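You operate a simulated robot arm through the tools that you are given. There is no shell and no other tool. Be economical: measure what you need, move in short steps, check, and stop when the job is done.

The job below is to be done with a simulated robot arm. You get a single attempt, and the scene is never put back.

Task
Stack the red sandpaper roll from the top of the laminating bench on top of the brown sandpaper roll. Then take the post on the top of the laminating bench and put it away on the trestle table top. Then take the black brush and put it on the middle of the turntable. Then put the ticket labelled "hold" from the trestle table top in the big tray. Then close the right table drawer. Then open the side stand drawer, take the dowel from the top of the side stand and put it in the floor of the side stand drawer and shut the drawer again. Then take the small bottle on the top of the press bench and put it away on the small bottle shelf of the glue rack. The order counts. Set down upright: dowel, small bottle.

It is judged by the outcome, as a careful person would: the job done as asked, and still so three seconds after it is handed in. It fails if anything else is knocked over, pushed out of place, dropped, spilled or broken.

Robot
A 7-joint arm with a two-finger parallel gripper on a trunk, on a base that drives. Base frame: it is fixed to the floor where the robot stands at the start and does not move with it; the origin is under the middle of the robot, x ahead of it, y to its left, z up; the surface under the hand at the start is at about z = 800. Units: mm, rad, N and s.
With the tool pointing down near the work surface it reaches from about 300 to 720 mm from the robot's upright axis, wherever it stands. Its first joint turns from -2.897 to 2.897 rad. Places, roughly: big tray (25x33x6 cm) [4200, 4400, 900]; black brush (3x3x17 cm) [1000, 2600, 900]; dowel (2x2x5 cm) [2300, -3700, 800]; floor of the side stand drawer [2500, -3600, 700]; middle of the turntable [-600, 4700, 800]; post (7x6x22 cm) [600, 0, 900]; right table drawer [1300, 3600, 700]; sandpaper roll [500, 0, 750]; side stand drawer [2500, -3500, 700]; small bottle [1500, -5750, 750]; small bottle shelf of the glue rack (23x34 cm) [6820, -1760, 400]; ticket [1250, 3500, 750]; trestle table top [1000, 2900, 800]. Payload 3.43 kg.
The tool frame sits at the grasp point between the pads (the TCP): z along the fingers, y along the line on which they close. The tips reach 34 mm beyond it. The gripper opens to 128 mm. The fingers are 24 mm wide and 12 mm thick; the gripper's body (48 by 130 mm) begins 96 mm behind the TCP.
Orientation is that of the tool frame in the base frame, as a unit quaternion [w, x, y, z]. With the fingers straight down and closing along the base's y, the tool's x points along the base's -x, its y along +y and its z along -z.

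Tools
- The arm moves only by the tool step_arm. Its argument "commands" is a list of rows, each an object of numbers (a shift or turn left out is 0, a gripper value left out holds the last): "dx", "dy", "dz": the shift along the tool's x, y, z in mm; "wx", "wy", "wz": the turn, a rotation vector about the tool's x, y, z in rad; "jaw": the gripper command, from -1 (fully open) to 1 (shut), values between in proportion. In form: [{"dx": .., "dy": .., "dz": .., "wx": .., "wy": .., "wz": .., "jaw": ..}, ...]. A call has 1 to 10 rows; each row is the pose to reach, as a shift and turn from the pose commanded when the call began, along the tool's axes at that moment. Each row takes 0.2 s and may step no farther than 50 mm and 0.15 rad from the row before; otherwise, or with a gripper value out of range, the whole call is refused. Where a pose cannot be reached the arm comes as near as it can. A force on the tool above 40 N (or 10 N above the force at the start of the call, whichever is more), or a blocked arm, ends the call early, and 0.2 s more pass. The fingers move at their own pace (about 108 mm/s each) and stop on an object; they squeeze with about 30 N. The grip force told is the motor's: it shows also when the fingers shut on nothing. Time passes only in rows, and 0.2 s behind the last, so rows that repeat a pose let the fingers close. It gives the time, the measured TCP pose, the force on the tool (base axes), the opening and the grip force at its end, in the units of the frame above (readings bear some noise), with the torque about the TCP (base axes, N m) and any sound that the robot's microphone picked up.
- Cameras (640 x 400 px; columns grow to the right, rows downward): "scene" is now at [-5.9, 111.8, 1518.3]; the picture's right is [-0.29, -0.96, 0.00], its down [-0.57, 0.17, -0.80] and it looks along [0.77, -0.23, -0.60] (base axes); focal length 256 px, centre (320, 200). "wrist" rides on the gripper at [76, -11, -160] in the tool frame; the picture's right is [0.15, 0.99, 0.00], its down [-0.88, 0.13, -0.46] and it looks along [-0.45, 0.07, 0.89] (tool axes); focal length 234 px, centre (320, 200). There is no depth. A picture from a camera that has moved, and an enlarged one, comes with that camera's place and axes in the base frame and with its lens.
- camera(camera): a new picture of that camera. It takes no simulated time.
- raise_lower(by): slides the trunk up (or, below 0, down) by that many mm; the arm and the scene camera ride with it, the base frame stays. It gives what a move gives, with no picture.
- steer(legs): drives the robot by 1 to 6 legs, each [ahead, left, turn to the left] in mm, mm and rad, along the robot's own axes; the way and the turn of a leg run together, so that a leg with both is an arc; at most 1500 mm and 3.142 rad a leg. The arm and the cameras ride along, it lands a little off, and it stops where it bumps. It gives what a move gives.
- pan_tilt(pan, tilt): turns the head with the scene camera to pan (to the left, within 1.501 rad either way) and tilt (down, from -0.506 to 1.204), counted from straight ahead of the robot. It gives what a move gives.
- zoom(camera, box): a new picture of the part [left, top, right, bottom] of that camera's present view, enlarged. It takes no simulated time.
- hand_in(): hands the job in; it is judged then, once.

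Work in short steps. Places have to be worked out from the pictures, the camera data and where the tool is seen: move nearer, look again, correct. Check each grasp and each placing, and mend what went wrong. You have 217 turns and 202 pictures in all, those below and enlarged ones among them. Open the gripper and draw the arm clear of the work before you hand the job in, unless the task says otherwise; then end with one line.

The tools are called by a JSON object that holds its "method" and its "body". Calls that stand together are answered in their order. step_arm: Moves the arm, as the interface text tells. Its arguments: {"type":"object","properties":{"commands":{"type":"array","items":{"type":"object","properties":{"dx":{"type":"number"},"dy":{"type":"number"},"dz":{"type":"number"},"wx":{"type":"number"},"wy":{"type":"number"},"wz":{"type":"number"},"jaw":{"type":"number"}}}}},"required":["commands"]} The other tools are called the same way: raise_lower (by) slides the trunk up or down; steer (legs) drives the base; pan_tilt (pan, tilt) turns the head that bears the scene camera; camera (camera) takes a picture; zoom (camera, box) takes an enlarged picture of a part of a camera's view; hand_in () hands the job in.

At the start:

```text
clock: 0.0
tool_pos: [388.0, 169.9, 1241.7]
ee_rot: [0.0, 0.0, 1.0, 0.0]
wrist_force: [0.8, -0.3, -0.2]
wrist_torque: [-0.01, 0.03, 0.0]
opening: 127.9
grasp_force: 0.0
trunk travel left (down, up): [-225.0, 99.0]
robot x, y, heading: [1.2, -5.3, 0.001]
head pan, tilt: [-0.293, 0.641]
```

scene: 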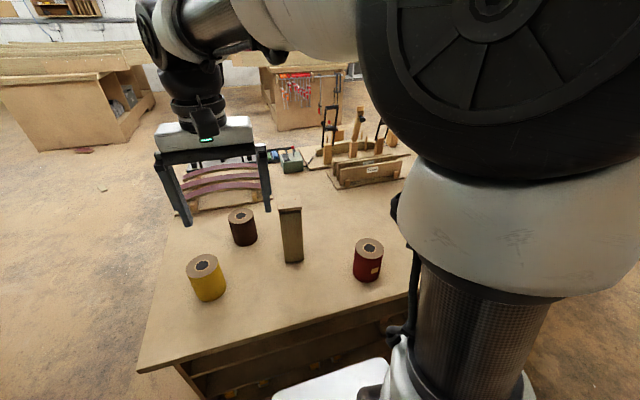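
wrist: 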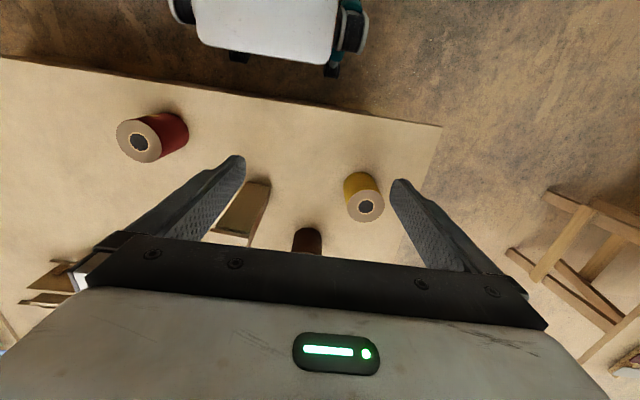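

I start by looking closer at the bench top to locate the rolls and post.

{"method": "zoom", "body": {"camera": "scene", "box": [130, 180, 450, 380]}}

{"method": "zoom", "body": {"camera": "wrist", "box": [60, 0, 460, 250]}}

```text
2.00 times, centred on (290, 280) of scene
camera zoom: at [-5.9, 111.8, 1518.3], right [-0.29, -0.96, 0.0], down [-0.57, 0.17, -0.8], along [0.77, -0.23, -0.6], focal length 512 px, centre (380, 40)
```

zoom: 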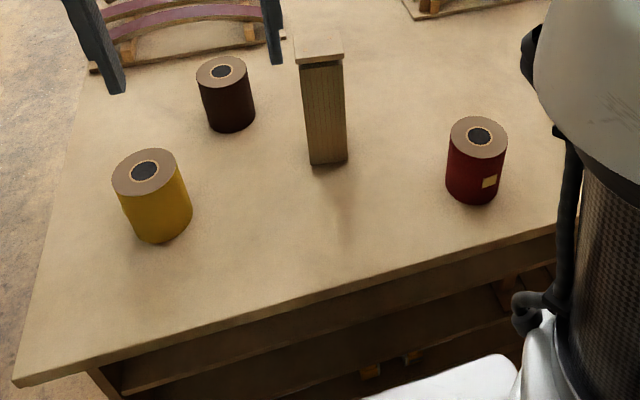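

```text
1.60 times, centred on (260, 125) of wrist
camera zoom: at [311.7, 158.5, 1401.3], right [-0.15, 0.99, 0.0], down [0.88, 0.13, 0.46], along [0.45, 0.07, -0.89], focal length 375 px, centre (416, 320)
```

zoom: 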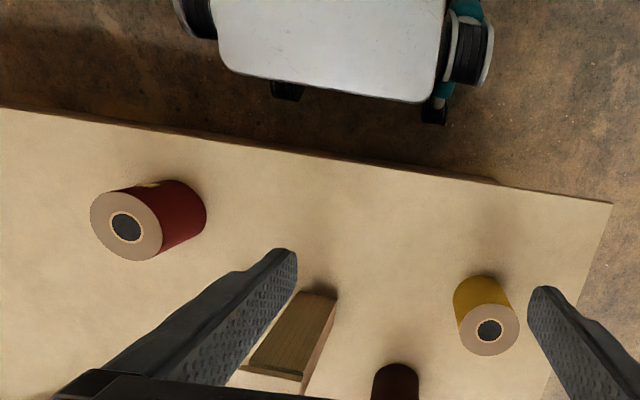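

Red roll top triangulates to about (478,-190,921), brown to (751,184,921), post near (628,22). I drive ahead 80 mm so the brown roll is in reach.

{"method": "steer", "body": {"legs": [[80, 0, 0]]}}

```text
clock: 1.1
tool_pos: [467.6, 170.3, 1240.8]
ee_rot: [0.0, -0.001, 1.0, 0.0]
wrist_force: [0.7, -0.5, 0.4]
wrist_torque: [-0.02, -0.01, -0.02]
opening: 127.9
grasp_force: 0.1
trunk travel left (down, up): [-225.0, 99.0]
robot x, y, heading: [77.9, -1.8, -0.002]
head pan, tilt: [-0.293, 0.641]
```

Now move over the red roll at height.

{"method": "step_arm", "body": {"commands": [{"dy": -45, "dz": 0}, {"dy": -90}, {"dy": -135}, {"dy": -180, "dx": -5}, {"dy": -225, "dx": -10}, {"dy": -270, "dx": -10}, {"dy": -315, "dx": -10}, {"dy": -360, "dx": -10, "dz": 30}, {"dy": -360, "dx": -10, "dz": 80}, {"dy": -360, "dx": -10, "dz": 130}]}}

{"method": "camera", "body": {"camera": "wrist"}}

{"method": "camera", "body": {"camera": "scene"}}

```text
refused: row 8 steps farther than a row can; nothing moved
```

```text
197 pictures are left
camera wrist: at [391.4, 158.8, 1401.2], right [-0.15, 0.99, 0.0], down [0.88, 0.13, 0.46], along [0.45, 0.07, -0.89], focal length 234 px, centre (320, 200)
```

wrist: 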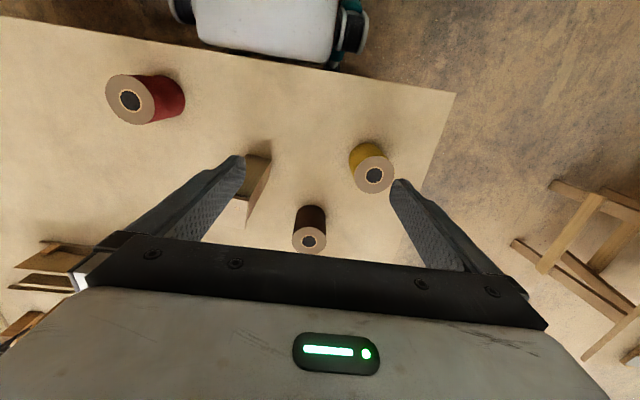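

```text
196 pictures are left
camera scene: at [73.9, 111.8, 1518.3], right [-0.29, -0.96, 0.0], down [-0.57, 0.17, -0.8], along [0.77, -0.23, -0.6], focal length 256 px, centre (320, 200)
```

scene: 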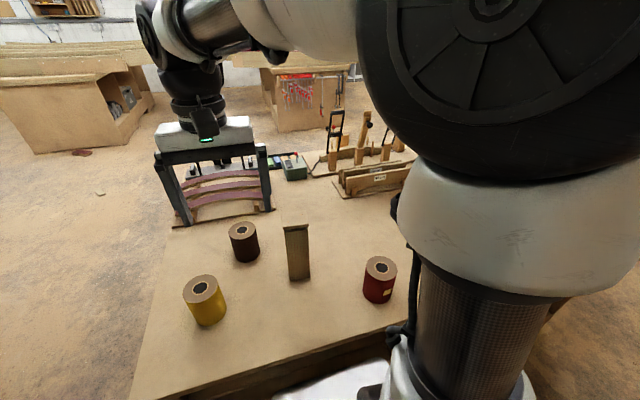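

Brown roll confirmed at (751,185). Redo the move with legal steps.

{"method": "step_arm", "body": {"commands": [{"dy": -48}, {"dy": -96}, {"dy": -144}, {"dy": -192}, {"dy": -240, "dx": -4}, {"dy": -288, "dx": -8}, {"dy": -335, "dx": -10}, {"dy": -360, "dx": -10, "dz": 40}, {"dy": -360, "dx": -10, "dz": 90}, {"dy": -360, "dx": -10, "dz": 140}]}}

{"method": "camera", "body": {"camera": "wrist"}}

{"method": "camera", "body": {"camera": "scene"}}

```text
clock: 3.3
tool_pos: [479.7, -190.4, 1097.7]
ee_rot: [0.0, 0.0, 1.0, 0.0]
wrist_force: [0.3, 0.4, -0.5]
wrist_torque: [0.01, -0.01, 0.02]
opening: 127.9
grasp_force: 0.1
trunk travel left (down, up): [-225.0, 99.0]
robot x, y, heading: [81.8, 2.2, 0.001]
head pan, tilt: [-0.293, 0.641]
```

```text
195 pictures are left
camera wrist: at [403.2, -201.5, 1258.6], right [-0.15, 0.99, 0.0], down [0.88, 0.13, 0.46], along [0.45, 0.07, -0.89], focal length 234 px, centre (320, 200)
```

wrist: 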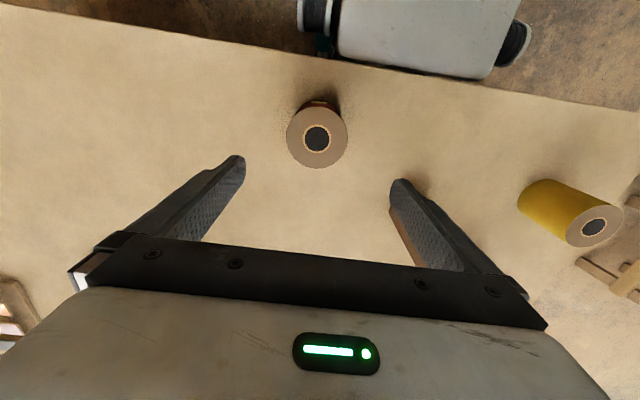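

```text
194 pictures are left
camera scene: at [73.6, 111.9, 1518.3], right [-0.29, -0.96, 0.0], down [-0.57, 0.17, -0.8], along [0.77, -0.23, -0.6], focal length 256 px, centre (320, 200)
```

scene: 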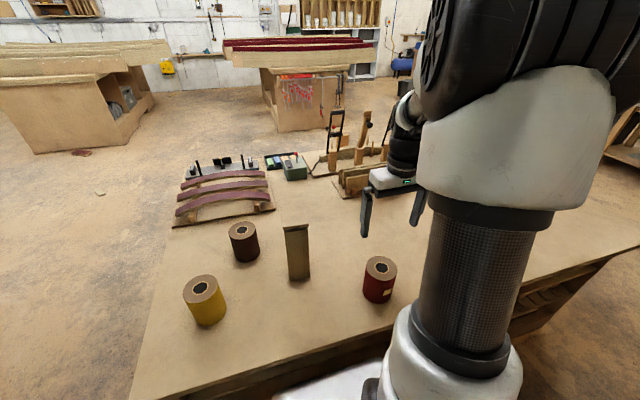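

Red roll top is at (476,-193); descend to grasp height.

{"method": "step_arm", "body": {"commands": [{"dy": -3, "dx": 3, "dz": 45}, {"dy": -3, "dx": 3, "dz": 90}, {"dy": -3, "dx": 3, "dz": 135}, {"dy": -3, "dx": 3, "dz": 175}, {"dy": -3, "dx": 3, "dz": 212}]}}

{"method": "camera", "body": {"camera": "scene"}}

{"method": "camera", "body": {"camera": "wrist"}}

```text
clock: 4.5
tool_pos: [474.3, -193.3, 889.0]
ee_rot: [0.001, -0.001, 1.0, 0.0]
wrist_force: [0.5, -0.2, -1.0]
wrist_torque: [0.01, -0.03, 0.01]
opening: 128.0
grasp_force: 0.1
trunk travel left (down, up): [-225.0, 99.0]
robot x, y, heading: [81.0, -0.4, 0.001]
head pan, tilt: [-0.293, 0.641]
```

```text
193 pictures are left
camera scene: at [73.6, 111.9, 1518.3], right [-0.29, -0.96, 0.0], down [-0.57, 0.17, -0.8], along [0.77, -0.23, -0.6], focal length 256 px, centre (320, 200)
```

scene: 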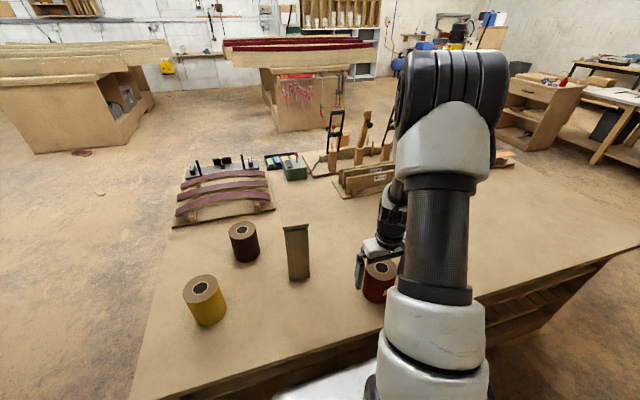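

```text
192 pictures are left
camera wrist: at [398.7, -204.1, 1048.7], right [-0.15, 0.99, 0.0], down [0.88, 0.13, 0.46], along [0.45, 0.07, -0.89], focal length 234 px, centre (320, 200)
```

wrist: 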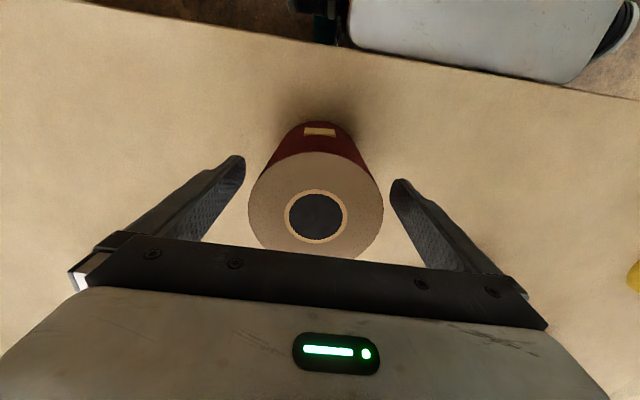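

Fingers straddle the roll with its axis at (473,-196). Close the gripper, then lift a little.

{"method": "step_arm", "body": {"commands": [{"jaw": 1}, {"jaw": 1}, {"jaw": 1}, {"jaw": 1}]}}

{"method": "step_arm", "body": {"commands": [{"dz": -10}, {"dz": -40}, {"dz": -80}, {"dz": -125}, {"dz": -170}, {"dz": -170}]}}

{"method": "camera", "body": {"camera": "wrist"}}

{"method": "camera", "body": {"camera": "scene"}}

```text
clock: 5.5
tool_pos: [474.6, -193.1, 889.1]
ee_rot: [0.0, -0.002, 1.0, 0.0]
wrist_force: [0.8, -0.2, -0.4]
wrist_torque: [-0.07, -0.06, -0.04]
opening: 89.2
grasp_force: 30.0
trunk travel left (down, up): [-225.0, 99.0]
robot x, y, heading: [81.7, -1.7, 0.0]
head pan, tilt: [-0.293, 0.641]
```

```text
clock: 6.9
tool_pos: [474.9, -194.1, 1061.3]
ee_rot: [0.0, 0.0, 1.0, 0.0]
wrist_force: [-0.2, 0.3, -5.0]
wrist_torque: [-0.02, 0.0, -0.02]
opening: 89.7
grasp_force: 30.1
trunk travel left (down, up): [-225.0, 99.0]
robot x, y, heading: [78.4, -0.7, 0.0]
head pan, tilt: [-0.293, 0.641]
```

```text
191 pictures are left
camera wrist: at [399.3, -205.9, 1220.9], right [-0.15, 0.99, 0.0], down [0.88, 0.13, 0.46], along [0.45, 0.07, -0.89], focal length 234 px, centre (320, 200)
```

wrist: 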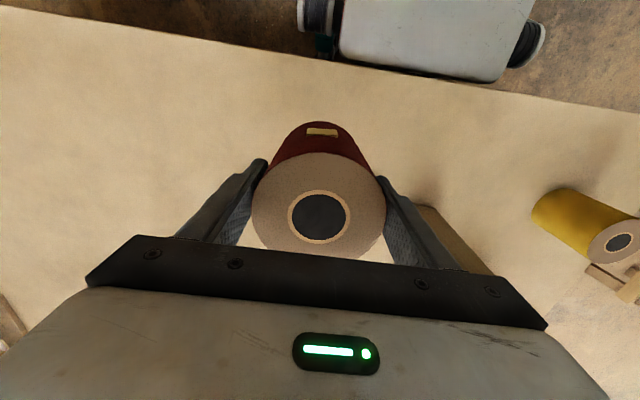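

```text
190 pictures are left
camera scene: at [73.7, 111.8, 1518.3], right [-0.29, -0.96, 0.0], down [-0.57, 0.17, -0.8], along [0.77, -0.23, -0.6], focal length 256 px, centre (320, 200)
```

scene: 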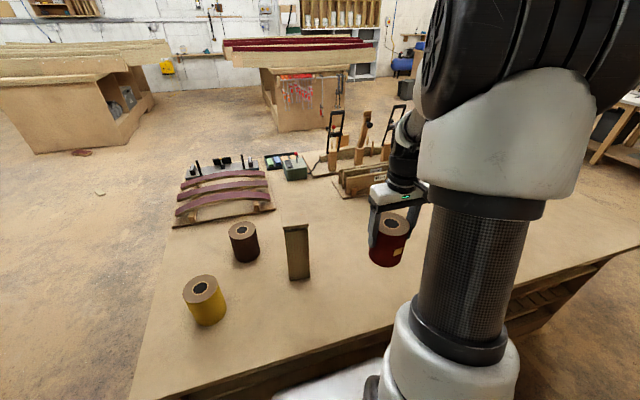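

Red roll held. Lift further, swing left in front of the post, then move ahead to the brown roll.

{"method": "step_arm", "body": {"commands": [{"dz": -40, "dy": 20}, {"dz": -80, "dy": 48}, {"dz": -80, "dy": 96}, {"dz": -80, "dy": 144}, {"dz": -80, "dy": 192}, {"dz": -80, "dy": 240}, {"dz": -80, "dy": 288}, {"dz": -80, "dy": 336}, {"dz": -80, "dy": 379}, {"dz": -80, "dy": 379}]}}

{"method": "step_arm", "body": {"commands": [{"dx": -45}, {"dx": -90}, {"dx": -135}, {"dx": -180}, {"dx": -225}, {"dx": -260}, {"dx": -277}, {"dx": -277}]}}

{"method": "camera", "body": {"camera": "wrist"}}

{"method": "camera", "body": {"camera": "scene"}}

```text
clock: 9.1
tool_pos: [473.3, 187.8, 1139.4]
ee_rot: [0.0, 0.0, 1.0, 0.0]
wrist_force: [0.1, -0.4, -5.2]
wrist_torque: [-0.01, -0.01, -0.02]
opening: 89.1
grasp_force: 29.8
trunk travel left (down, up): [-225.0, 99.0]
robot x, y, heading: [83.4, 0.5, 0.003]
head pan, tilt: [-0.293, 0.641]
```

```text
clock: 10.9
tool_pos: [749.8, 185.0, 1138.3]
ee_rot: [-0.002, -0.001, 1.0, -0.001]
wrist_force: [0.6, -0.7, -5.0]
wrist_torque: [0.01, 0.02, 0.0]
opening: 89.3
grasp_force: 30.2
out of reach, approached as far as the arm can: row 7, 8
trunk travel left (down, up): [-225.0, 99.0]
robot x, y, heading: [81.9, -0.7, -0.001]
head pan, tilt: [-0.293, 0.641]
```

```text
189 pictures are left
camera wrist: at [673.1, 174.5, 1298.0], right [-0.15, 0.99, 0.0], down [0.88, 0.13, 0.45], along [0.45, 0.07, -0.89], focal length 234 px, centre (320, 200)
```

wrist: 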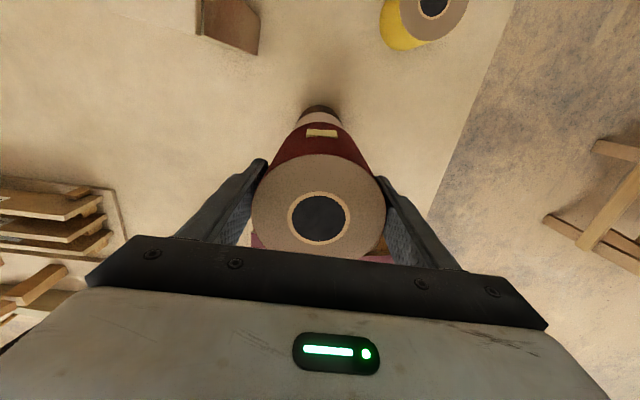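

```text
188 pictures are left
camera scene: at [74.2, 112.0, 1518.3], right [-0.29, -0.96, 0.0], down [-0.57, 0.17, -0.8], along [0.77, -0.23, -0.6], focal length 256 px, centre (320, 200)
```

scene: 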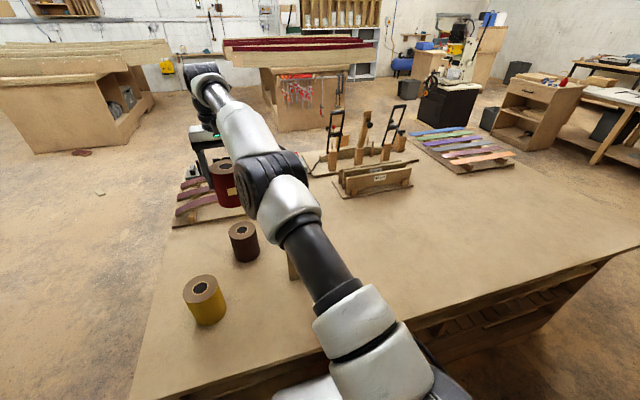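

Over the brown roll but at the reach edge; I lower to leave ~20 mm gap and check alignment.

{"method": "step_arm", "body": {"commands": [{"dz": 40}, {"dz": 75}, {"dz": 100}, {"dz": 100}]}}

{"method": "zoom", "body": {"camera": "scene", "box": [160, 140, 320, 240]}}

{"method": "camera", "body": {"camera": "wrist"}}

```text
clock: 11.9
tool_pos: [748.4, 187.0, 1038.8]
ee_rot: [0.0, -0.001, 1.0, 0.0]
wrist_force: [0.0, -1.0, -5.3]
wrist_torque: [-0.03, 0.04, -0.05]
opening: 89.1
grasp_force: 30.6
trunk travel left (down, up): [-225.0, 99.0]
robot x, y, heading: [80.1, 0.6, 0.001]
head pan, tilt: [-0.293, 0.641]
```

```text
4.00 times, centred on (240, 190) of scene
camera zoom: at [74.2, 112.0, 1518.3], right [-0.29, -0.96, 0.0], down [-0.57, 0.17, -0.8], along [0.77, -0.23, -0.6], focal length 1024 px, centre (640, 240)
```

zoom: 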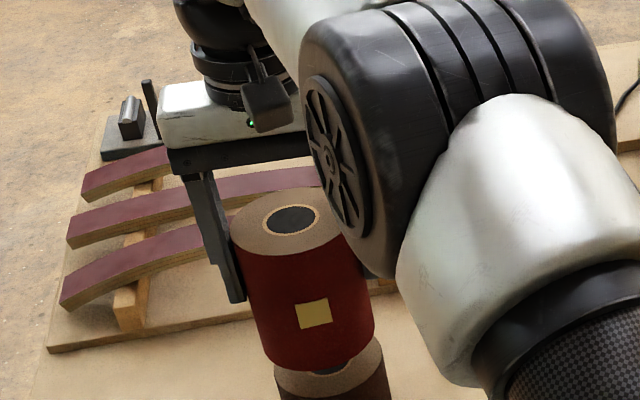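

```text
186 pictures are left
camera wrist: at [672.5, 175.0, 1198.9], right [-0.15, 0.99, 0.0], down [0.88, 0.13, 0.46], along [0.45, 0.07, -0.89], focal length 234 px, centre (320, 200)
```

wrist: 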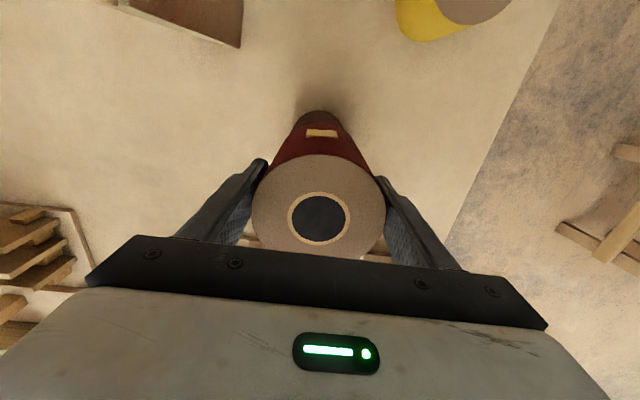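

I'll measure the red-bottom/brown-top offset in a finer zoom.

{"method": "zoom", "body": {"camera": "scene", "box": [208, 200, 288, 250]}}

```text
8.00 times, centred on (248, 225) of scene
camera zoom: at [74.2, 112.0, 1518.3], right [-0.29, -0.96, 0.0], down [-0.57, 0.17, -0.8], along [0.77, -0.23, -0.6], focal length 2047 px, centre (896, 0)
```

zoom: 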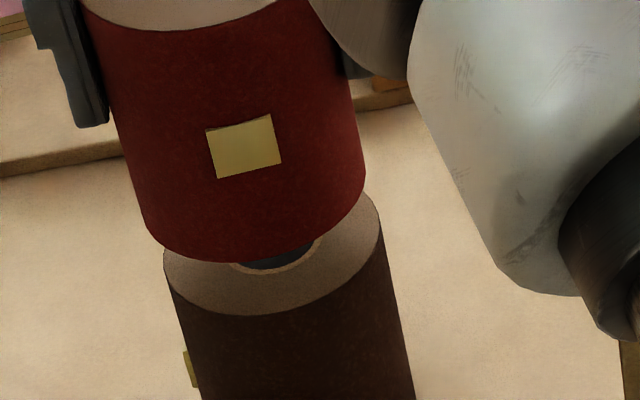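

Offset is within ~3 mm. Shift by (+3,-2) and lower gently toward contact.

{"method": "step_arm", "body": {"commands": [{"dx": -3, "dy": -3, "dz": 5}, {"dx": -3, "dy": -3, "dz": 12}, {"dx": -3, "dy": -3, "dz": 18}, {"dx": -3, "dy": -3, "dz": 22}, {"dx": -3, "dy": -3, "dz": 22}]}}

{"method": "zoom", "body": {"camera": "scene", "box": [208, 200, 288, 250]}}

```text
clock: 13.1
tool_pos: [752.0, 181.7, 1014.1]
ee_rot: [-0.001, 0.0, 1.0, 0.0]
wrist_force: [-1.3, 0.5, -5.2]
wrist_torque: [0.0, 0.01, 0.02]
opening: 89.6
grasp_force: 30.5
trunk travel left (down, up): [-225.0, 99.0]
robot x, y, heading: [80.2, 1.0, -0.007]
head pan, tilt: [-0.293, 0.641]
```

```text
8.00 times, centred on (248, 225) of scene
camera zoom: at [74.1, 112.0, 1518.3], right [-0.29, -0.96, 0.0], down [-0.57, 0.17, -0.8], along [0.77, -0.23, -0.6], focal length 2047 px, centre (896, 0)
```

zoom: 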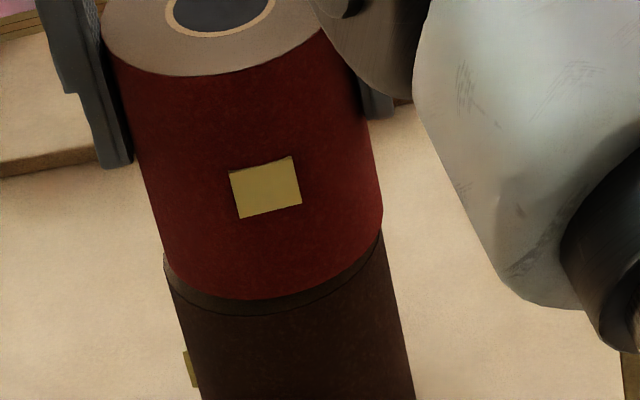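

About 5–8 mm to go; lower in small steps watching force.

{"method": "step_arm", "body": {"commands": [{"dz": 3}, {"dz": 5}, {"dz": 6.5}, {"dz": 6.5}]}}

{"method": "zoom", "body": {"camera": "scene", "box": [208, 200, 288, 250]}}

```text
clock: 14.1
tool_pos: [751.5, 182.5, 1008.9]
ee_rot: [0.0, 0.0, 1.0, 0.0]
wrist_force: [1.2, -0.4, -5.2]
wrist_torque: [0.03, 0.05, 0.02]
opening: 89.3
grasp_force: 29.6
trunk travel left (down, up): [-225.0, 99.0]
robot x, y, heading: [75.8, -1.0, -0.001]
head pan, tilt: [-0.293, 0.641]
```

```text
8.00 times, centred on (248, 225) of scene
camera zoom: at [74.1, 112.0, 1518.3], right [-0.29, -0.96, 0.0], down [-0.57, 0.17, -0.8], along [0.77, -0.23, -0.6], focal length 2047 px, centre (896, 0)
```

zoom: 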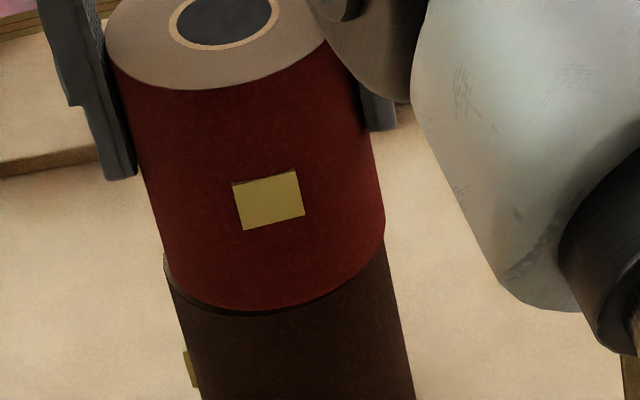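

{"method": "step_arm", "body": {"commands": [{"dz": 1.5}, {"dz": 3}, {"dz": 4}, {"dz": 4}]}}

```text
clock: 15.1
tool_pos: [751.7, 183.4, 1005.7]
ee_rot: [0.0, 0.001, 1.0, 0.0]
wrist_force: [0.9, -0.8, -5.1]
wrist_torque: [-0.02, 0.03, 0.02]
opening: 89.3
grasp_force: 30.3
trunk travel left (down, up): [-225.0, 99.0]
robot x, y, heading: [82.4, -2.3, -0.002]
head pan, tilt: [-0.293, 0.641]
```

Still no contact force; I keep lowering slowly.

{"method": "step_arm", "body": {"commands": [{"dz": 1}, {"dz": 2}, {"dz": 2}]}}

{"method": "zoom", "body": {"camera": "scene", "box": [208, 200, 288, 250]}}

```text
clock: 15.9
tool_pos: [752.5, 180.5, 1004.9]
ee_rot: [0.0, 0.0, 1.0, 0.001]
wrist_force: [-0.7, -0.1, -2.2]
wrist_torque: [0.05, -0.14, 0.0]
opening: 89.3
grasp_force: 30.3
trunk travel left (down, up): [-225.0, 99.0]
robot x, y, heading: [74.8, 1.3, -0.002]
head pan, tilt: [-0.293, 0.641]
```

```text
8.00 times, centred on (248, 225) of scene
camera zoom: at [73.9, 111.9, 1518.3], right [-0.29, -0.96, 0.0], down [-0.57, 0.17, -0.8], along [0.77, -0.23, -0.6], focal length 2047 px, centre (896, 0)
```

zoom: 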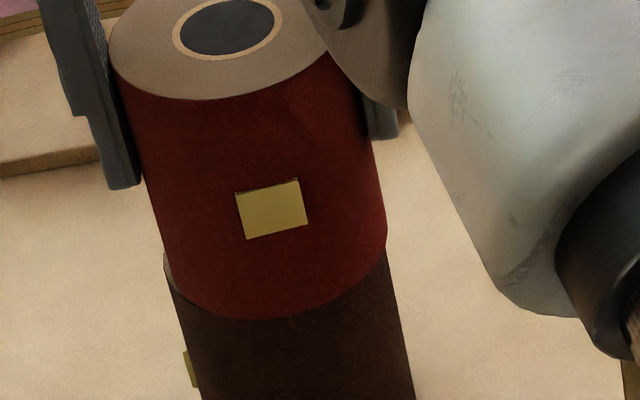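

Contact made (force relieved). Open and lift straight up.

{"method": "step_arm", "body": {"commands": [{"dz": 0.5, "jaw": 0.2}, {"dz": 0.5, "jaw": -0.2}, {"jaw": -1}, {"jaw": -1}, {"jaw": -1}]}}

{"method": "step_arm", "body": {"commands": [{"dz": -40}, {"dz": -80}, {"dz": -120}, {"dz": -160}, {"dz": -170}]}}

{"method": "camera", "body": {"camera": "scene"}}

{"method": "camera", "body": {"camera": "wrist"}}

```text
clock: 17.1
tool_pos: [751.6, 181.0, 1004.0]
ee_rot: [0.001, 0.0, 1.0, 0.0]
wrist_force: [-0.3, 1.5, -0.3]
wrist_torque: [-0.02, -0.01, 0.01]
opening: 128.0
grasp_force: 0.0
trunk travel left (down, up): [-225.0, 99.0]
robot x, y, heading: [79.1, -2.3, -0.001]
head pan, tilt: [-0.293, 0.641]
```

```text
clock: 18.3
tool_pos: [739.6, 179.7, 1162.9]
ee_rot: [-0.001, -0.001, 1.0, 0.0]
wrist_force: [0.6, 0.4, 0.1]
wrist_torque: [-0.01, -0.02, -0.02]
opening: 128.2
grasp_force: 0.0
out of reach, approached as far as the arm can: row 4, 5
trunk travel left (down, up): [-225.0, 99.0]
robot x, y, heading: [79.6, -3.2, 0.0]
head pan, tilt: [-0.293, 0.641]
```

```text
181 pictures are left
camera scene: at [73.8, 111.9, 1518.2], right [-0.29, -0.96, 0.0], down [-0.57, 0.17, -0.8], along [0.77, -0.23, -0.6], focal length 256 px, centre (320, 200)
```

scene: 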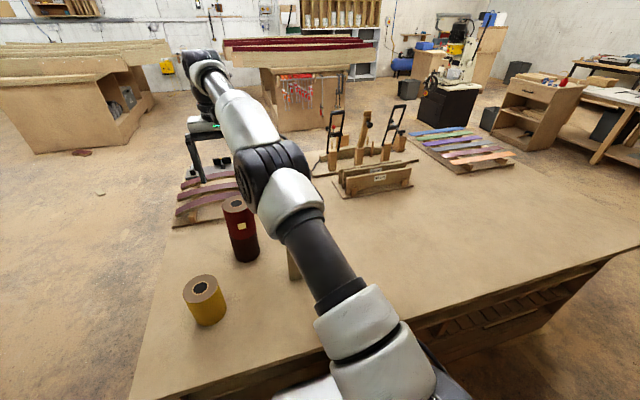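

```text
180 pictures are left
camera wrist: at [663.8, 168.5, 1324.9], right [-0.15, 0.99, 0.0], down [0.88, 0.13, 0.45], along [0.45, 0.07, -0.89], focal length 234 px, centre (320, 200)
```

wrist: 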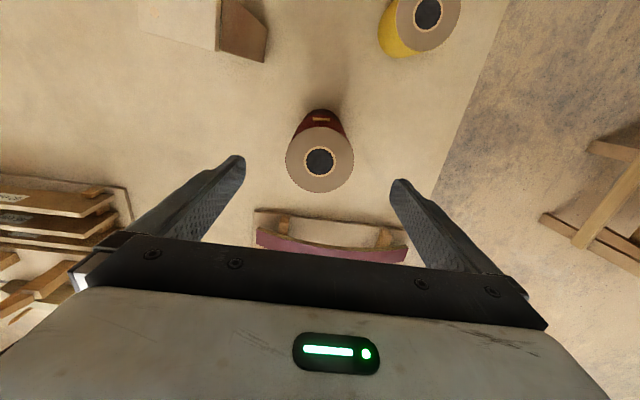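

Stack is good. Next, move over the post.

{"method": "step_arm", "body": {"commands": [{"dx": 40}, {"dx": 80}, {"dx": 110}, {"dx": 125, "dy": -30}, {"dx": 125, "dy": -75}, {"dx": 125, "dy": -120}, {"dx": 125, "dy": -158}, {"dx": 125, "dy": -158}]}}

{"method": "camera", "body": {"camera": "wrist"}}

{"method": "camera", "body": {"camera": "scene"}}

```text
clock: 20.1
tool_pos: [615.2, 20.1, 1164.5]
ee_rot: [0.0, 0.0, 1.0, 0.0]
wrist_force: [0.1, 0.8, 0.3]
wrist_torque: [0.0, 0.03, 0.03]
opening: 128.0
grasp_force: 0.0
trunk travel left (down, up): [-225.0, 99.0]
robot x, y, heading: [77.4, 1.1, -0.001]
head pan, tilt: [-0.293, 0.641]
```

```text
179 pictures are left
camera wrist: at [540.2, 9.6, 1325.1], right [-0.15, 0.99, 0.0], down [0.88, 0.13, 0.46], along [0.45, 0.07, -0.89], focal length 234 px, centre (320, 200)
```

wrist: 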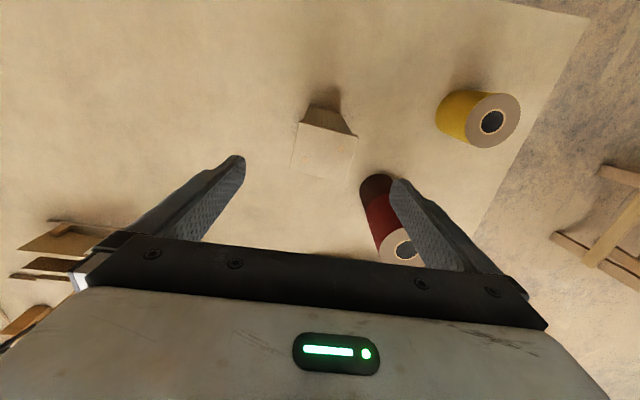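

```text
178 pictures are left
camera scene: at [73.6, 111.7, 1518.3], right [-0.29, -0.96, 0.0], down [-0.57, 0.17, -0.8], along [0.77, -0.23, -0.6], focal length 256 px, centre (320, 200)
```

scene: 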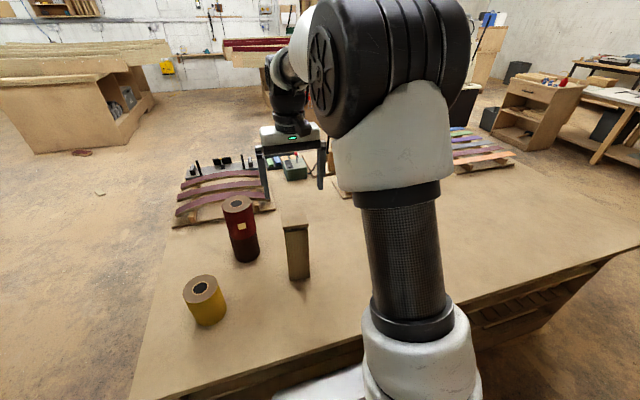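

{"method": "zoom", "body": {"camera": "wrist", "box": [260, 90, 388, 190]}}

```text
4.00 times, centred on (324, 140) of wrist
camera zoom: at [540.2, 9.6, 1325.1], right [-0.15, 0.99, 0.0], down [0.88, 0.13, 0.46], along [0.45, 0.07, -0.89], focal length 937 px, centre (304, 440)
```

zoom: 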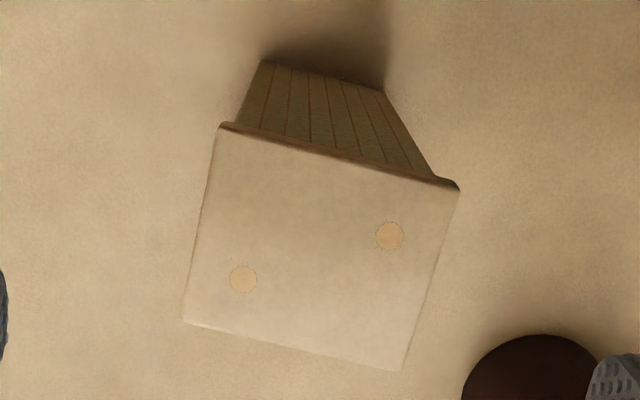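

Cap is ~75×63 mm, centred at about (621,27), yawed ~-0.095 rad, top near z 1035. Align, descend and grip.

{"method": "step_arm", "body": {"commands": [{"dx": -6, "dy": 6.5, "wz": 0.095}, {"dx": -6, "dy": 6.5, "wz": 0.095, "dz": 40}, {"dx": -6, "dy": 6.5, "wz": 0.095, "dz": 80}, {"dx": -6, "dy": 6.5, "wz": 0.095, "dz": 110}, {"dx": -6, "dy": 6.5, "wz": 0.095, "dz": 110}]}}

{"method": "camera", "body": {"camera": "wrist"}}

{"method": "zoom", "body": {"camera": "scene", "box": [220, 140, 380, 240]}}

```text
clock: 21.3
tool_pos: [620.5, 28.3, 1054.9]
ee_rot: [0.0, 0.047, 0.999, 0.001]
wrist_force: [-0.3, -0.2, 0.1]
wrist_torque: [0.0, 0.01, -0.01]
opening: 127.6
grasp_force: 0.0
trunk travel left (down, up): [-225.0, 99.0]
robot x, y, heading: [82.1, -3.4, -0.003]
head pan, tilt: [-0.293, 0.641]
```

```text
176 pictures are left
camera wrist: at [544.3, 24.6, 1215.9], right [-0.05, 1.0, 0.0], down [0.89, 0.05, 0.46], along [0.45, 0.02, -0.89], focal length 234 px, centre (320, 200)
```

wrist: 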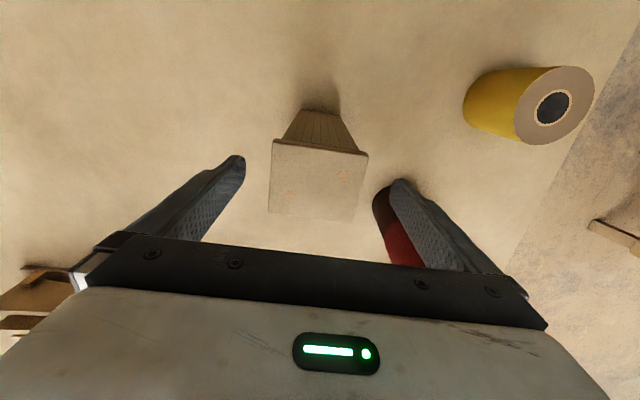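

```text
4.00 times, centred on (300, 190) of scene
camera zoom: at [73.7, 111.8, 1518.3], right [-0.29, -0.96, 0.0], down [-0.57, 0.17, -0.8], along [0.77, -0.23, -0.6], focal length 1024 px, centre (400, 240)
```

zoom: 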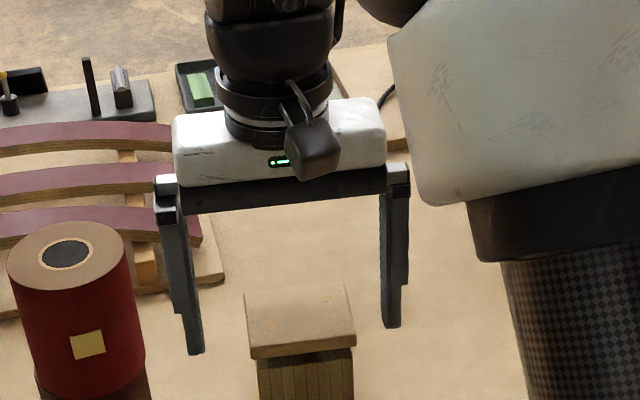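

Aligned. Descend 68 mm and grip.

{"method": "step_arm", "body": {"commands": [{"dz": 35, "dx": 1}, {"dz": 68, "dx": 2}, {"dz": 68, "dx": 2}, {"dz": 68, "dx": 2, "jaw": 1}, {"dz": 68, "dx": 2, "jaw": 1}, {"dz": 68, "dx": 2, "jaw": 1}, {"dz": 68, "dx": 2, "jaw": 1}]}}

{"method": "step_arm", "body": {"commands": [{"dz": -5}, {"dz": -30}, {"dz": -60}, {"dz": -60}]}}

{"method": "camera", "body": {"camera": "wrist"}}

{"method": "zoom", "body": {"camera": "scene", "box": [220, 140, 380, 240]}}

```text
clock: 22.9
tool_pos: [617.9, 28.6, 988.8]
ee_rot: [0.0, 0.047, 0.999, -0.001]
wrist_force: [0.0, -0.5, 0.4]
wrist_torque: [-0.03, -0.03, -0.08]
opening: 73.4
grasp_force: 30.0
trunk travel left (down, up): [-225.0, 99.0]
robot x, y, heading: [78.9, -0.7, 0.002]
head pan, tilt: [-0.293, 0.641]
```

```text
clock: 23.9
tool_pos: [617.0, 29.1, 1049.7]
ee_rot: [-0.001, 0.047, 0.999, 0.0]
wrist_force: [-0.6, -0.4, -4.3]
wrist_torque: [0.0, 0.0, 0.02]
opening: 73.3
grasp_force: 30.0
trunk travel left (down, up): [-225.0, 99.0]
robot x, y, heading: [79.6, 2.3, 0.005]
head pan, tilt: [-0.293, 0.641]
```

```text
174 pictures are left
camera wrist: at [541.4, 25.0, 1208.1], right [-0.05, 1.0, 0.0], down [0.89, 0.05, 0.46], along [0.45, 0.02, -0.89], focal length 234 px, centre (320, 200)
```

wrist: 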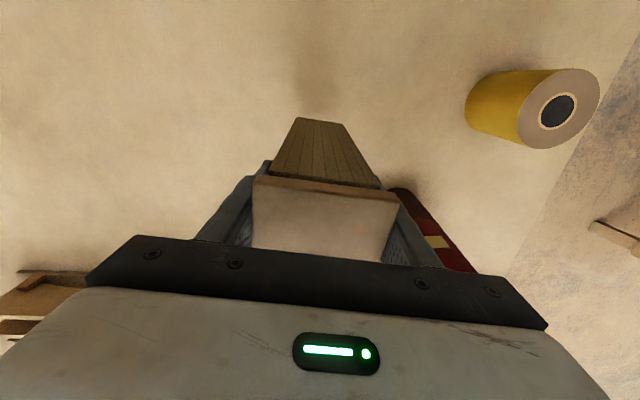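

```text
4.00 times, centred on (300, 190) of scene
camera zoom: at [73.9, 111.8, 1518.3], right [-0.29, -0.96, 0.0], down [-0.57, 0.17, -0.8], along [0.77, -0.23, -0.6], focal length 1024 px, centre (400, 240)
```

zoom: 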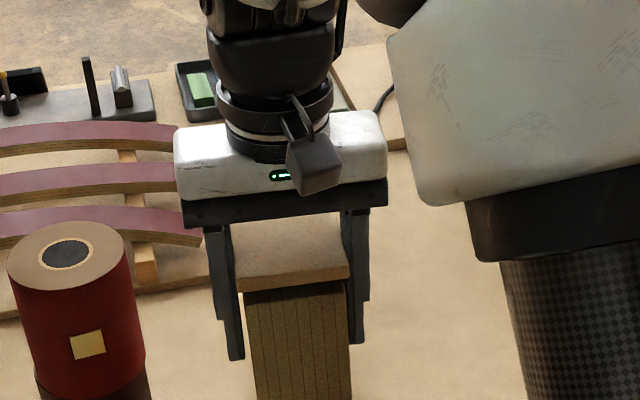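

Post held. Raise above the stack and retract the arm, then look left toward the trestle table.

{"method": "step_arm", "body": {"commands": [{"dz": -45}, {"dz": -90}, {"dz": -135}, {"dz": -180}, {"dz": -200, "dx": 30}, {"dz": -200, "dx": 75}, {"dz": -200, "dx": 120}, {"dz": -200, "dx": 160}, {"dz": -200, "dx": 160}]}}

{"method": "pan_tilt", "body": {"pan": 1.4, "tilt": 0.35}}

{"method": "camera", "body": {"camera": "scene"}}

```text
clock: 25.9
tool_pos: [459.7, 43.7, 1247.3]
ee_rot: [-0.001, 0.047, 0.999, 0.0]
wrist_force: [-0.7, 0.5, -4.0]
wrist_torque: [0.0, -0.05, 0.0]
opening: 73.5
grasp_force: 29.8
trunk travel left (down, up): [-225.0, 99.0]
robot x, y, heading: [77.2, -0.6, 0.002]
head pan, tilt: [-0.293, 0.641]
```

```text
clock: 27.6
tool_pos: [461.4, 43.8, 1247.6]
ee_rot: [0.0, 0.047, 0.999, 0.0]
wrist_force: [-0.9, 0.5, -5.5]
wrist_torque: [0.03, 0.01, 0.02]
opening: 73.3
grasp_force: 30.6
trunk travel left (down, up): [-225.0, 99.0]
robot x, y, heading: [79.1, -2.9, -0.001]
head pan, tilt: [1.4, 0.351]
```

```text
172 pictures are left
camera scene: at [6.3, 228.7, 1544.5], right [0.99, -0.17, 0.0], down [-0.06, -0.34, -0.94], along [0.16, 0.93, -0.34], focal length 256 px, centre (320, 200)
```

scene: 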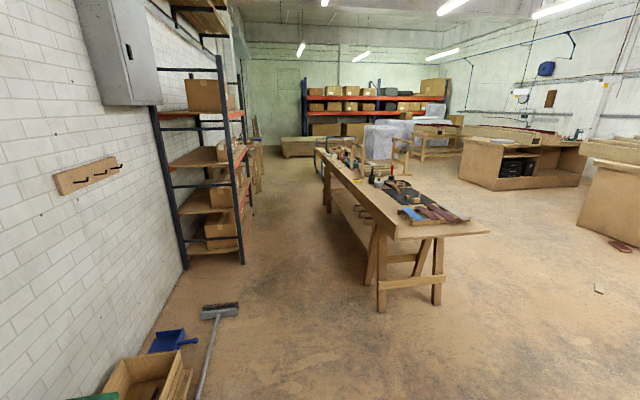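

{"method": "zoom", "body": {"camera": "scene", "box": [290, 130, 510, 267]}}

```text
2.91 times, centred on (400, 198) of scene
camera zoom: at [6.3, 228.7, 1544.5], right [0.99, -0.17, 0.0], down [-0.06, -0.34, -0.94], along [0.16, 0.93, -0.34], focal length 744 px, centre (87, 204)
```

zoom: 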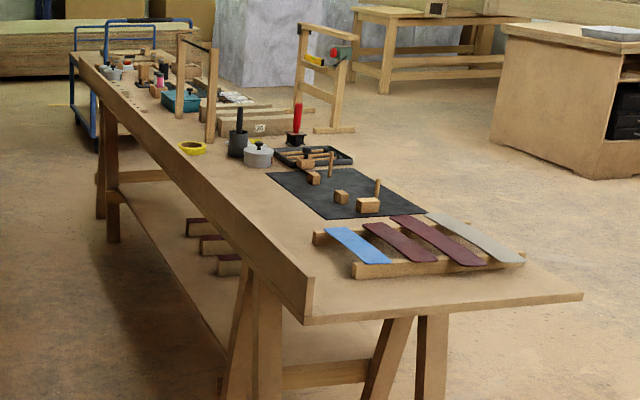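

I'll back off the bench, strafe left, then drive ahead into the gap between bench and trestle table, and turn to face the table.

{"method": "steer", "body": {"legs": [[-120, 0, 0], [0, 980, 0], [1000, 0, 0], [0, 0, 1.571]]}}

{"method": "pan_tilt", "body": {"pan": 0, "tilt": 0.5}}

{"method": "camera", "body": {"camera": "scene"}}

```text
clock: 47.1
tool_pos: [910.8, 1377.8, 1247.1]
ee_rot: [0.001, -0.676, 0.737, 0.001]
wrist_force: [-0.3, -0.4, -6.3]
wrist_torque: [0.01, 0.04, -0.03]
opening: 73.3
grasp_force: 30.2
trunk travel left (down, up): [-225.0, 99.0]
robot x, y, heading: [961.3, 999.1, 1.581]
head pan, tilt: [1.4, 0.351]
```

```text
clock: 48.6
tool_pos: [912.5, 1378.3, 1247.5]
ee_rot: [0.0, -0.675, 0.737, 0.0]
wrist_force: [0.0, -0.1, -5.0]
wrist_torque: [-0.03, 0.02, 0.01]
opening: 73.4
grasp_force: 30.2
trunk travel left (down, up): [-225.0, 99.0]
robot x, y, heading: [960.2, 1003.1, 1.575]
head pan, tilt: [0.0, 0.499]
```

```text
170 pictures are left
camera scene: at [818.1, 994.6, 1530.9], right [1.0, 0.01, 0.0], down [0.0, -0.48, -0.88], along [-0.01, 0.88, -0.48], focal length 256 px, centre (320, 200)
```

scene: 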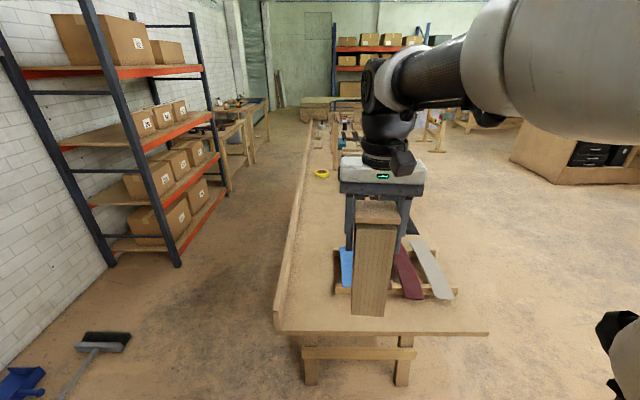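

Table edge spans x 670–1328 at y≈1494; free strip left of the board rack. I'll put the post at about (760,1600). Move above it first.

{"method": "step_arm", "body": {"commands": [{"dx": -35, "dy": 28, "wz": -0.02}, {"dx": -70, "dy": 56, "wz": -0.04}, {"dx": -104, "dy": 85, "wz": -0.06}, {"dx": -138, "dy": 114, "wz": -0.088}, {"dx": -173, "dy": 143, "wz": -0.088}, {"dx": -207, "dy": 171, "wz": -0.088}, {"dx": -207, "dy": 171, "wz": -0.088, "dz": 40}, {"dx": -207, "dy": 171, "wz": -0.088, "dz": 90}, {"dx": -207, "dy": 171, "wz": -0.088, "dz": 140}, {"dx": -207, "dy": 171, "wz": -0.088, "dz": 140}]}}

{"method": "camera", "body": {"camera": "scene"}}

{"method": "camera", "body": {"camera": "wrist"}}

```text
clock: 50.8
tool_pos: [758.4, 1599.6, 1107.2]
ee_rot: [0.001, 0.708, -0.706, 0.0]
wrist_force: [0.7, 0.1, -5.1]
wrist_torque: [-0.02, 0.0, 0.0]
opening: 73.2
grasp_force: 30.3
trunk travel left (down, up): [-225.0, 99.0]
robot x, y, heading: [962.3, 995.2, 1.576]
head pan, tilt: [0.0, 0.499]
```

```text
169 pictures are left
camera scene: at [818.0, 994.9, 1530.9], right [1.0, 0.01, 0.0], down [0.0, -0.48, -0.88], along [-0.01, 0.88, -0.48], focal length 256 px, centre (320, 200)
```

scene: 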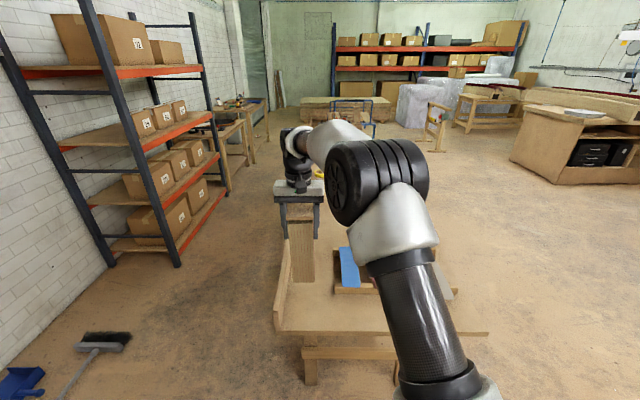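

```text
168 pictures are left
camera wrist: at [769.0, 1524.9, 1267.8], right [-0.99, -0.15, 0.0], down [-0.13, 0.88, 0.46], along [-0.07, 0.45, -0.89], focal length 234 px, centre (320, 200)
```

wrist: 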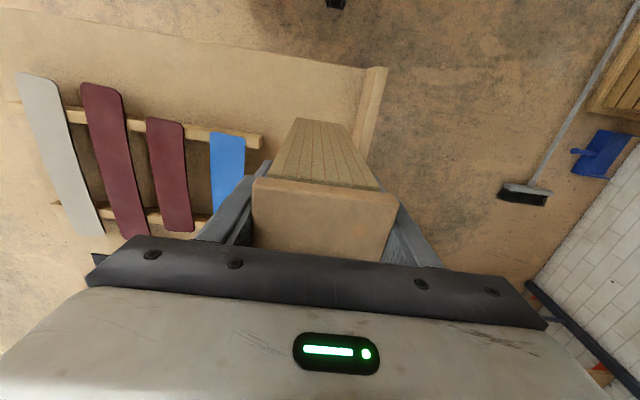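

Position is clear of rack (x>859) and lip (x<695). Lower toward contact.

{"method": "step_arm", "body": {"commands": [{"dz": 45}, {"dz": 85}, {"dz": 108}, {"dz": 113}, {"dz": 116}, {"dz": 116}]}}

{"method": "camera", "body": {"camera": "scene"}}

```text
clock: 52.2
tool_pos: [758.5, 1599.9, 991.5]
ee_rot: [0.0, 0.708, -0.706, -0.001]
wrist_force: [-0.1, 0.0, -6.1]
wrist_torque: [0.0, 0.04, 0.01]
opening: 73.3
grasp_force: 29.7
trunk travel left (down, up): [-225.0, 99.0]
robot x, y, heading: [958.2, 997.7, 1.58]
head pan, tilt: [0.0, 0.499]
```

```text
167 pictures are left
camera scene: at [818.0, 994.8, 1530.8], right [1.0, 0.01, 0.0], down [0.0, -0.48, -0.88], along [-0.01, 0.88, -0.48], focal length 256 px, centre (320, 200)
```

scene: 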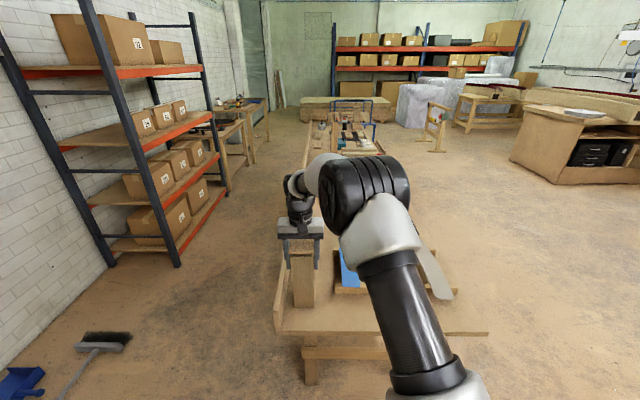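

{"method": "step_arm", "body": {"commands": [{"dz": 2}, {"dz": 3}, {"dz": 4}, {"dz": 4}]}}

```text
clock: 53.2
tool_pos: [758.0, 1599.6, 987.4]
ee_rot: [0.001, 0.708, -0.706, 0.001]
wrist_force: [-0.6, 0.0, -0.6]
wrist_torque: [0.14, 0.2, 0.02]
opening: 73.2
grasp_force: 30.4
trunk travel left (down, up): [-225.0, 99.0]
robot x, y, heading: [958.1, 998.4, 1.585]
head pan, tilt: [0.0, 0.499]
```

Weight is now taken by the table. Release and lift away.

{"method": "step_arm", "body": {"commands": [{"jaw": 0.0}, {"jaw": -0.3}, {"jaw": -1}, {"jaw": -1}, {"dz": -45}, {"dz": -90}, {"dz": -135}, {"dz": -180}, {"dz": -220}]}}

{"method": "camera", "body": {"camera": "scene"}}

{"method": "camera", "body": {"camera": "wrist"}}

```text
clock: 55.2
tool_pos: [758.0, 1598.6, 1205.9]
ee_rot: [0.0, 0.708, -0.706, 0.0]
wrist_force: [-0.3, 0.9, -0.4]
wrist_torque: [-0.01, 0.01, -0.02]
opening: 128.1
grasp_force: 0.0
trunk travel left (down, up): [-225.0, 99.0]
robot x, y, heading: [959.2, 999.8, 1.581]
head pan, tilt: [0.0, 0.499]
```

```text
166 pictures are left
camera scene: at [818.2, 994.3, 1530.8], right [1.0, 0.01, 0.0], down [0.0, -0.48, -0.88], along [-0.01, 0.88, -0.48], focal length 256 px, centre (320, 200)
```

scene: 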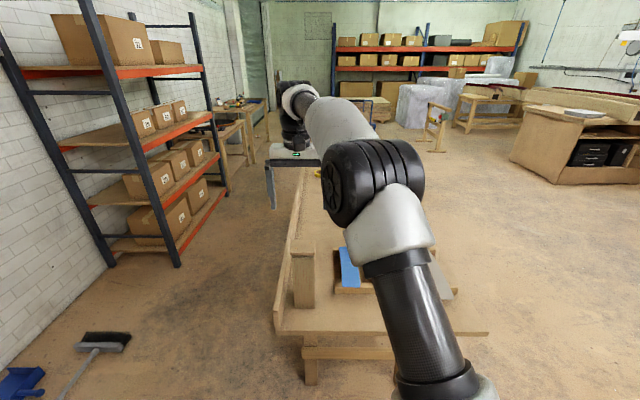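

```text
165 pictures are left
camera wrist: at [768.4, 1524.3, 1367.2], right [-0.99, -0.15, 0.0], down [-0.13, 0.88, 0.46], along [-0.07, 0.45, -0.89], focal length 234 px, centre (320, 200)
```

wrist: 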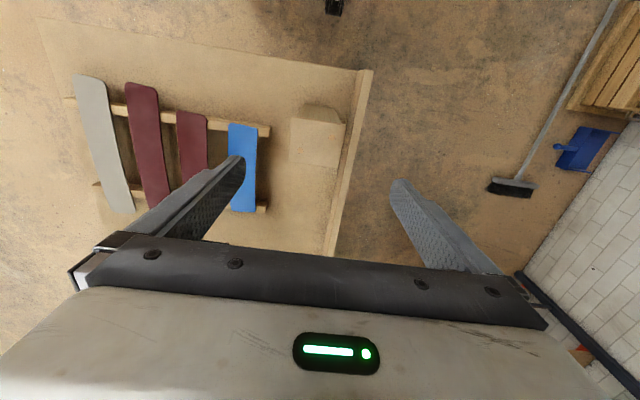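

Post stands well. Retract the arm before driving round to the table's right side.

{"method": "step_arm", "body": {"commands": [{"dx": 35, "dy": -32, "dz": -5}, {"dx": 70, "dy": -64, "dz": -10}, {"dx": 105, "dy": -96, "dz": -15}, {"dx": 140, "dy": -128, "dz": -20}, {"dx": 175, "dy": -160, "dz": -25}, {"dx": 215, "dy": -190, "dz": -30}, {"dx": 215, "dy": -190, "dz": -30}]}}

{"method": "camera", "body": {"camera": "scene"}}

```text
refused: row 6 steps farther than a row can; nothing moved
```

```text
164 pictures are left
camera scene: at [818.2, 994.3, 1530.8], right [1.0, 0.01, 0.0], down [0.0, -0.48, -0.88], along [-0.01, 0.88, -0.48], focal length 256 px, centre (320, 200)
```

scene: 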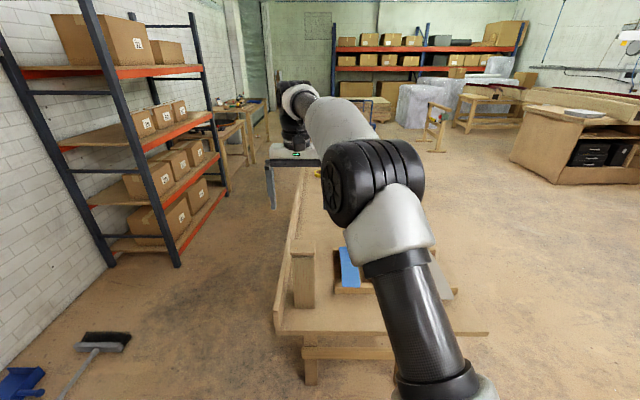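

{"method": "step_arm", "body": {"commands": [{"dx": 35, "dy": -31}, {"dx": 70, "dy": -62}, {"dx": 105, "dy": -93}, {"dx": 140, "dy": -124}, {"dx": 175, "dy": -155}, {"dx": 210, "dy": -186}, {"dx": 210, "dy": -186}]}}

{"method": "steer", "body": {"legs": [[0, -880, 0], [1500, 0, 0], [100, 0, 1.571]]}}

{"method": "camera", "body": {"camera": "scene"}}

```text
clock: 56.8
tool_pos: [946.2, 1387.6, 1205.6]
ee_rot: [0.0, 0.708, -0.706, 0.0]
wrist_force: [0.6, 0.1, -0.4]
wrist_torque: [0.02, 0.04, -0.03]
opening: 128.0
grasp_force: 0.0
trunk travel left (down, up): [-225.0, 99.0]
robot x, y, heading: [956.2, 993.4, 1.581]
head pan, tilt: [0.0, 0.499]
```

```text
clock: 76.5
tool_pos: [1397.5, 2588.9, 1206.2]
ee_rot: [0.0, 1.0, -0.027, -0.001]
wrist_force: [1.1, 0.1, 0.4]
wrist_torque: [0.04, 0.0, 0.01]
opening: 128.0
grasp_force: 0.2
trunk travel left (down, up): [-225.0, 99.0]
robot x, y, heading: [1785.0, 2580.4, 3.094]
head pan, tilt: [0.0, 0.499]
```

```text
163 pictures are left
camera scene: at [1781.4, 2435.0, 1530.9], right [0.05, 1.0, 0.0], down [0.48, -0.02, -0.88], along [-0.88, 0.04, -0.48], focal length 256 px, centre (320, 200)
```

scene: 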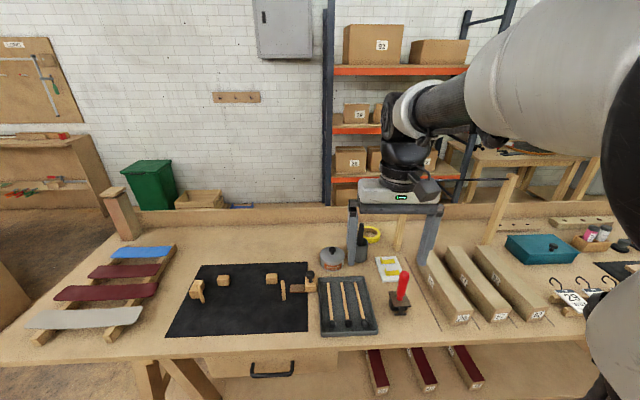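

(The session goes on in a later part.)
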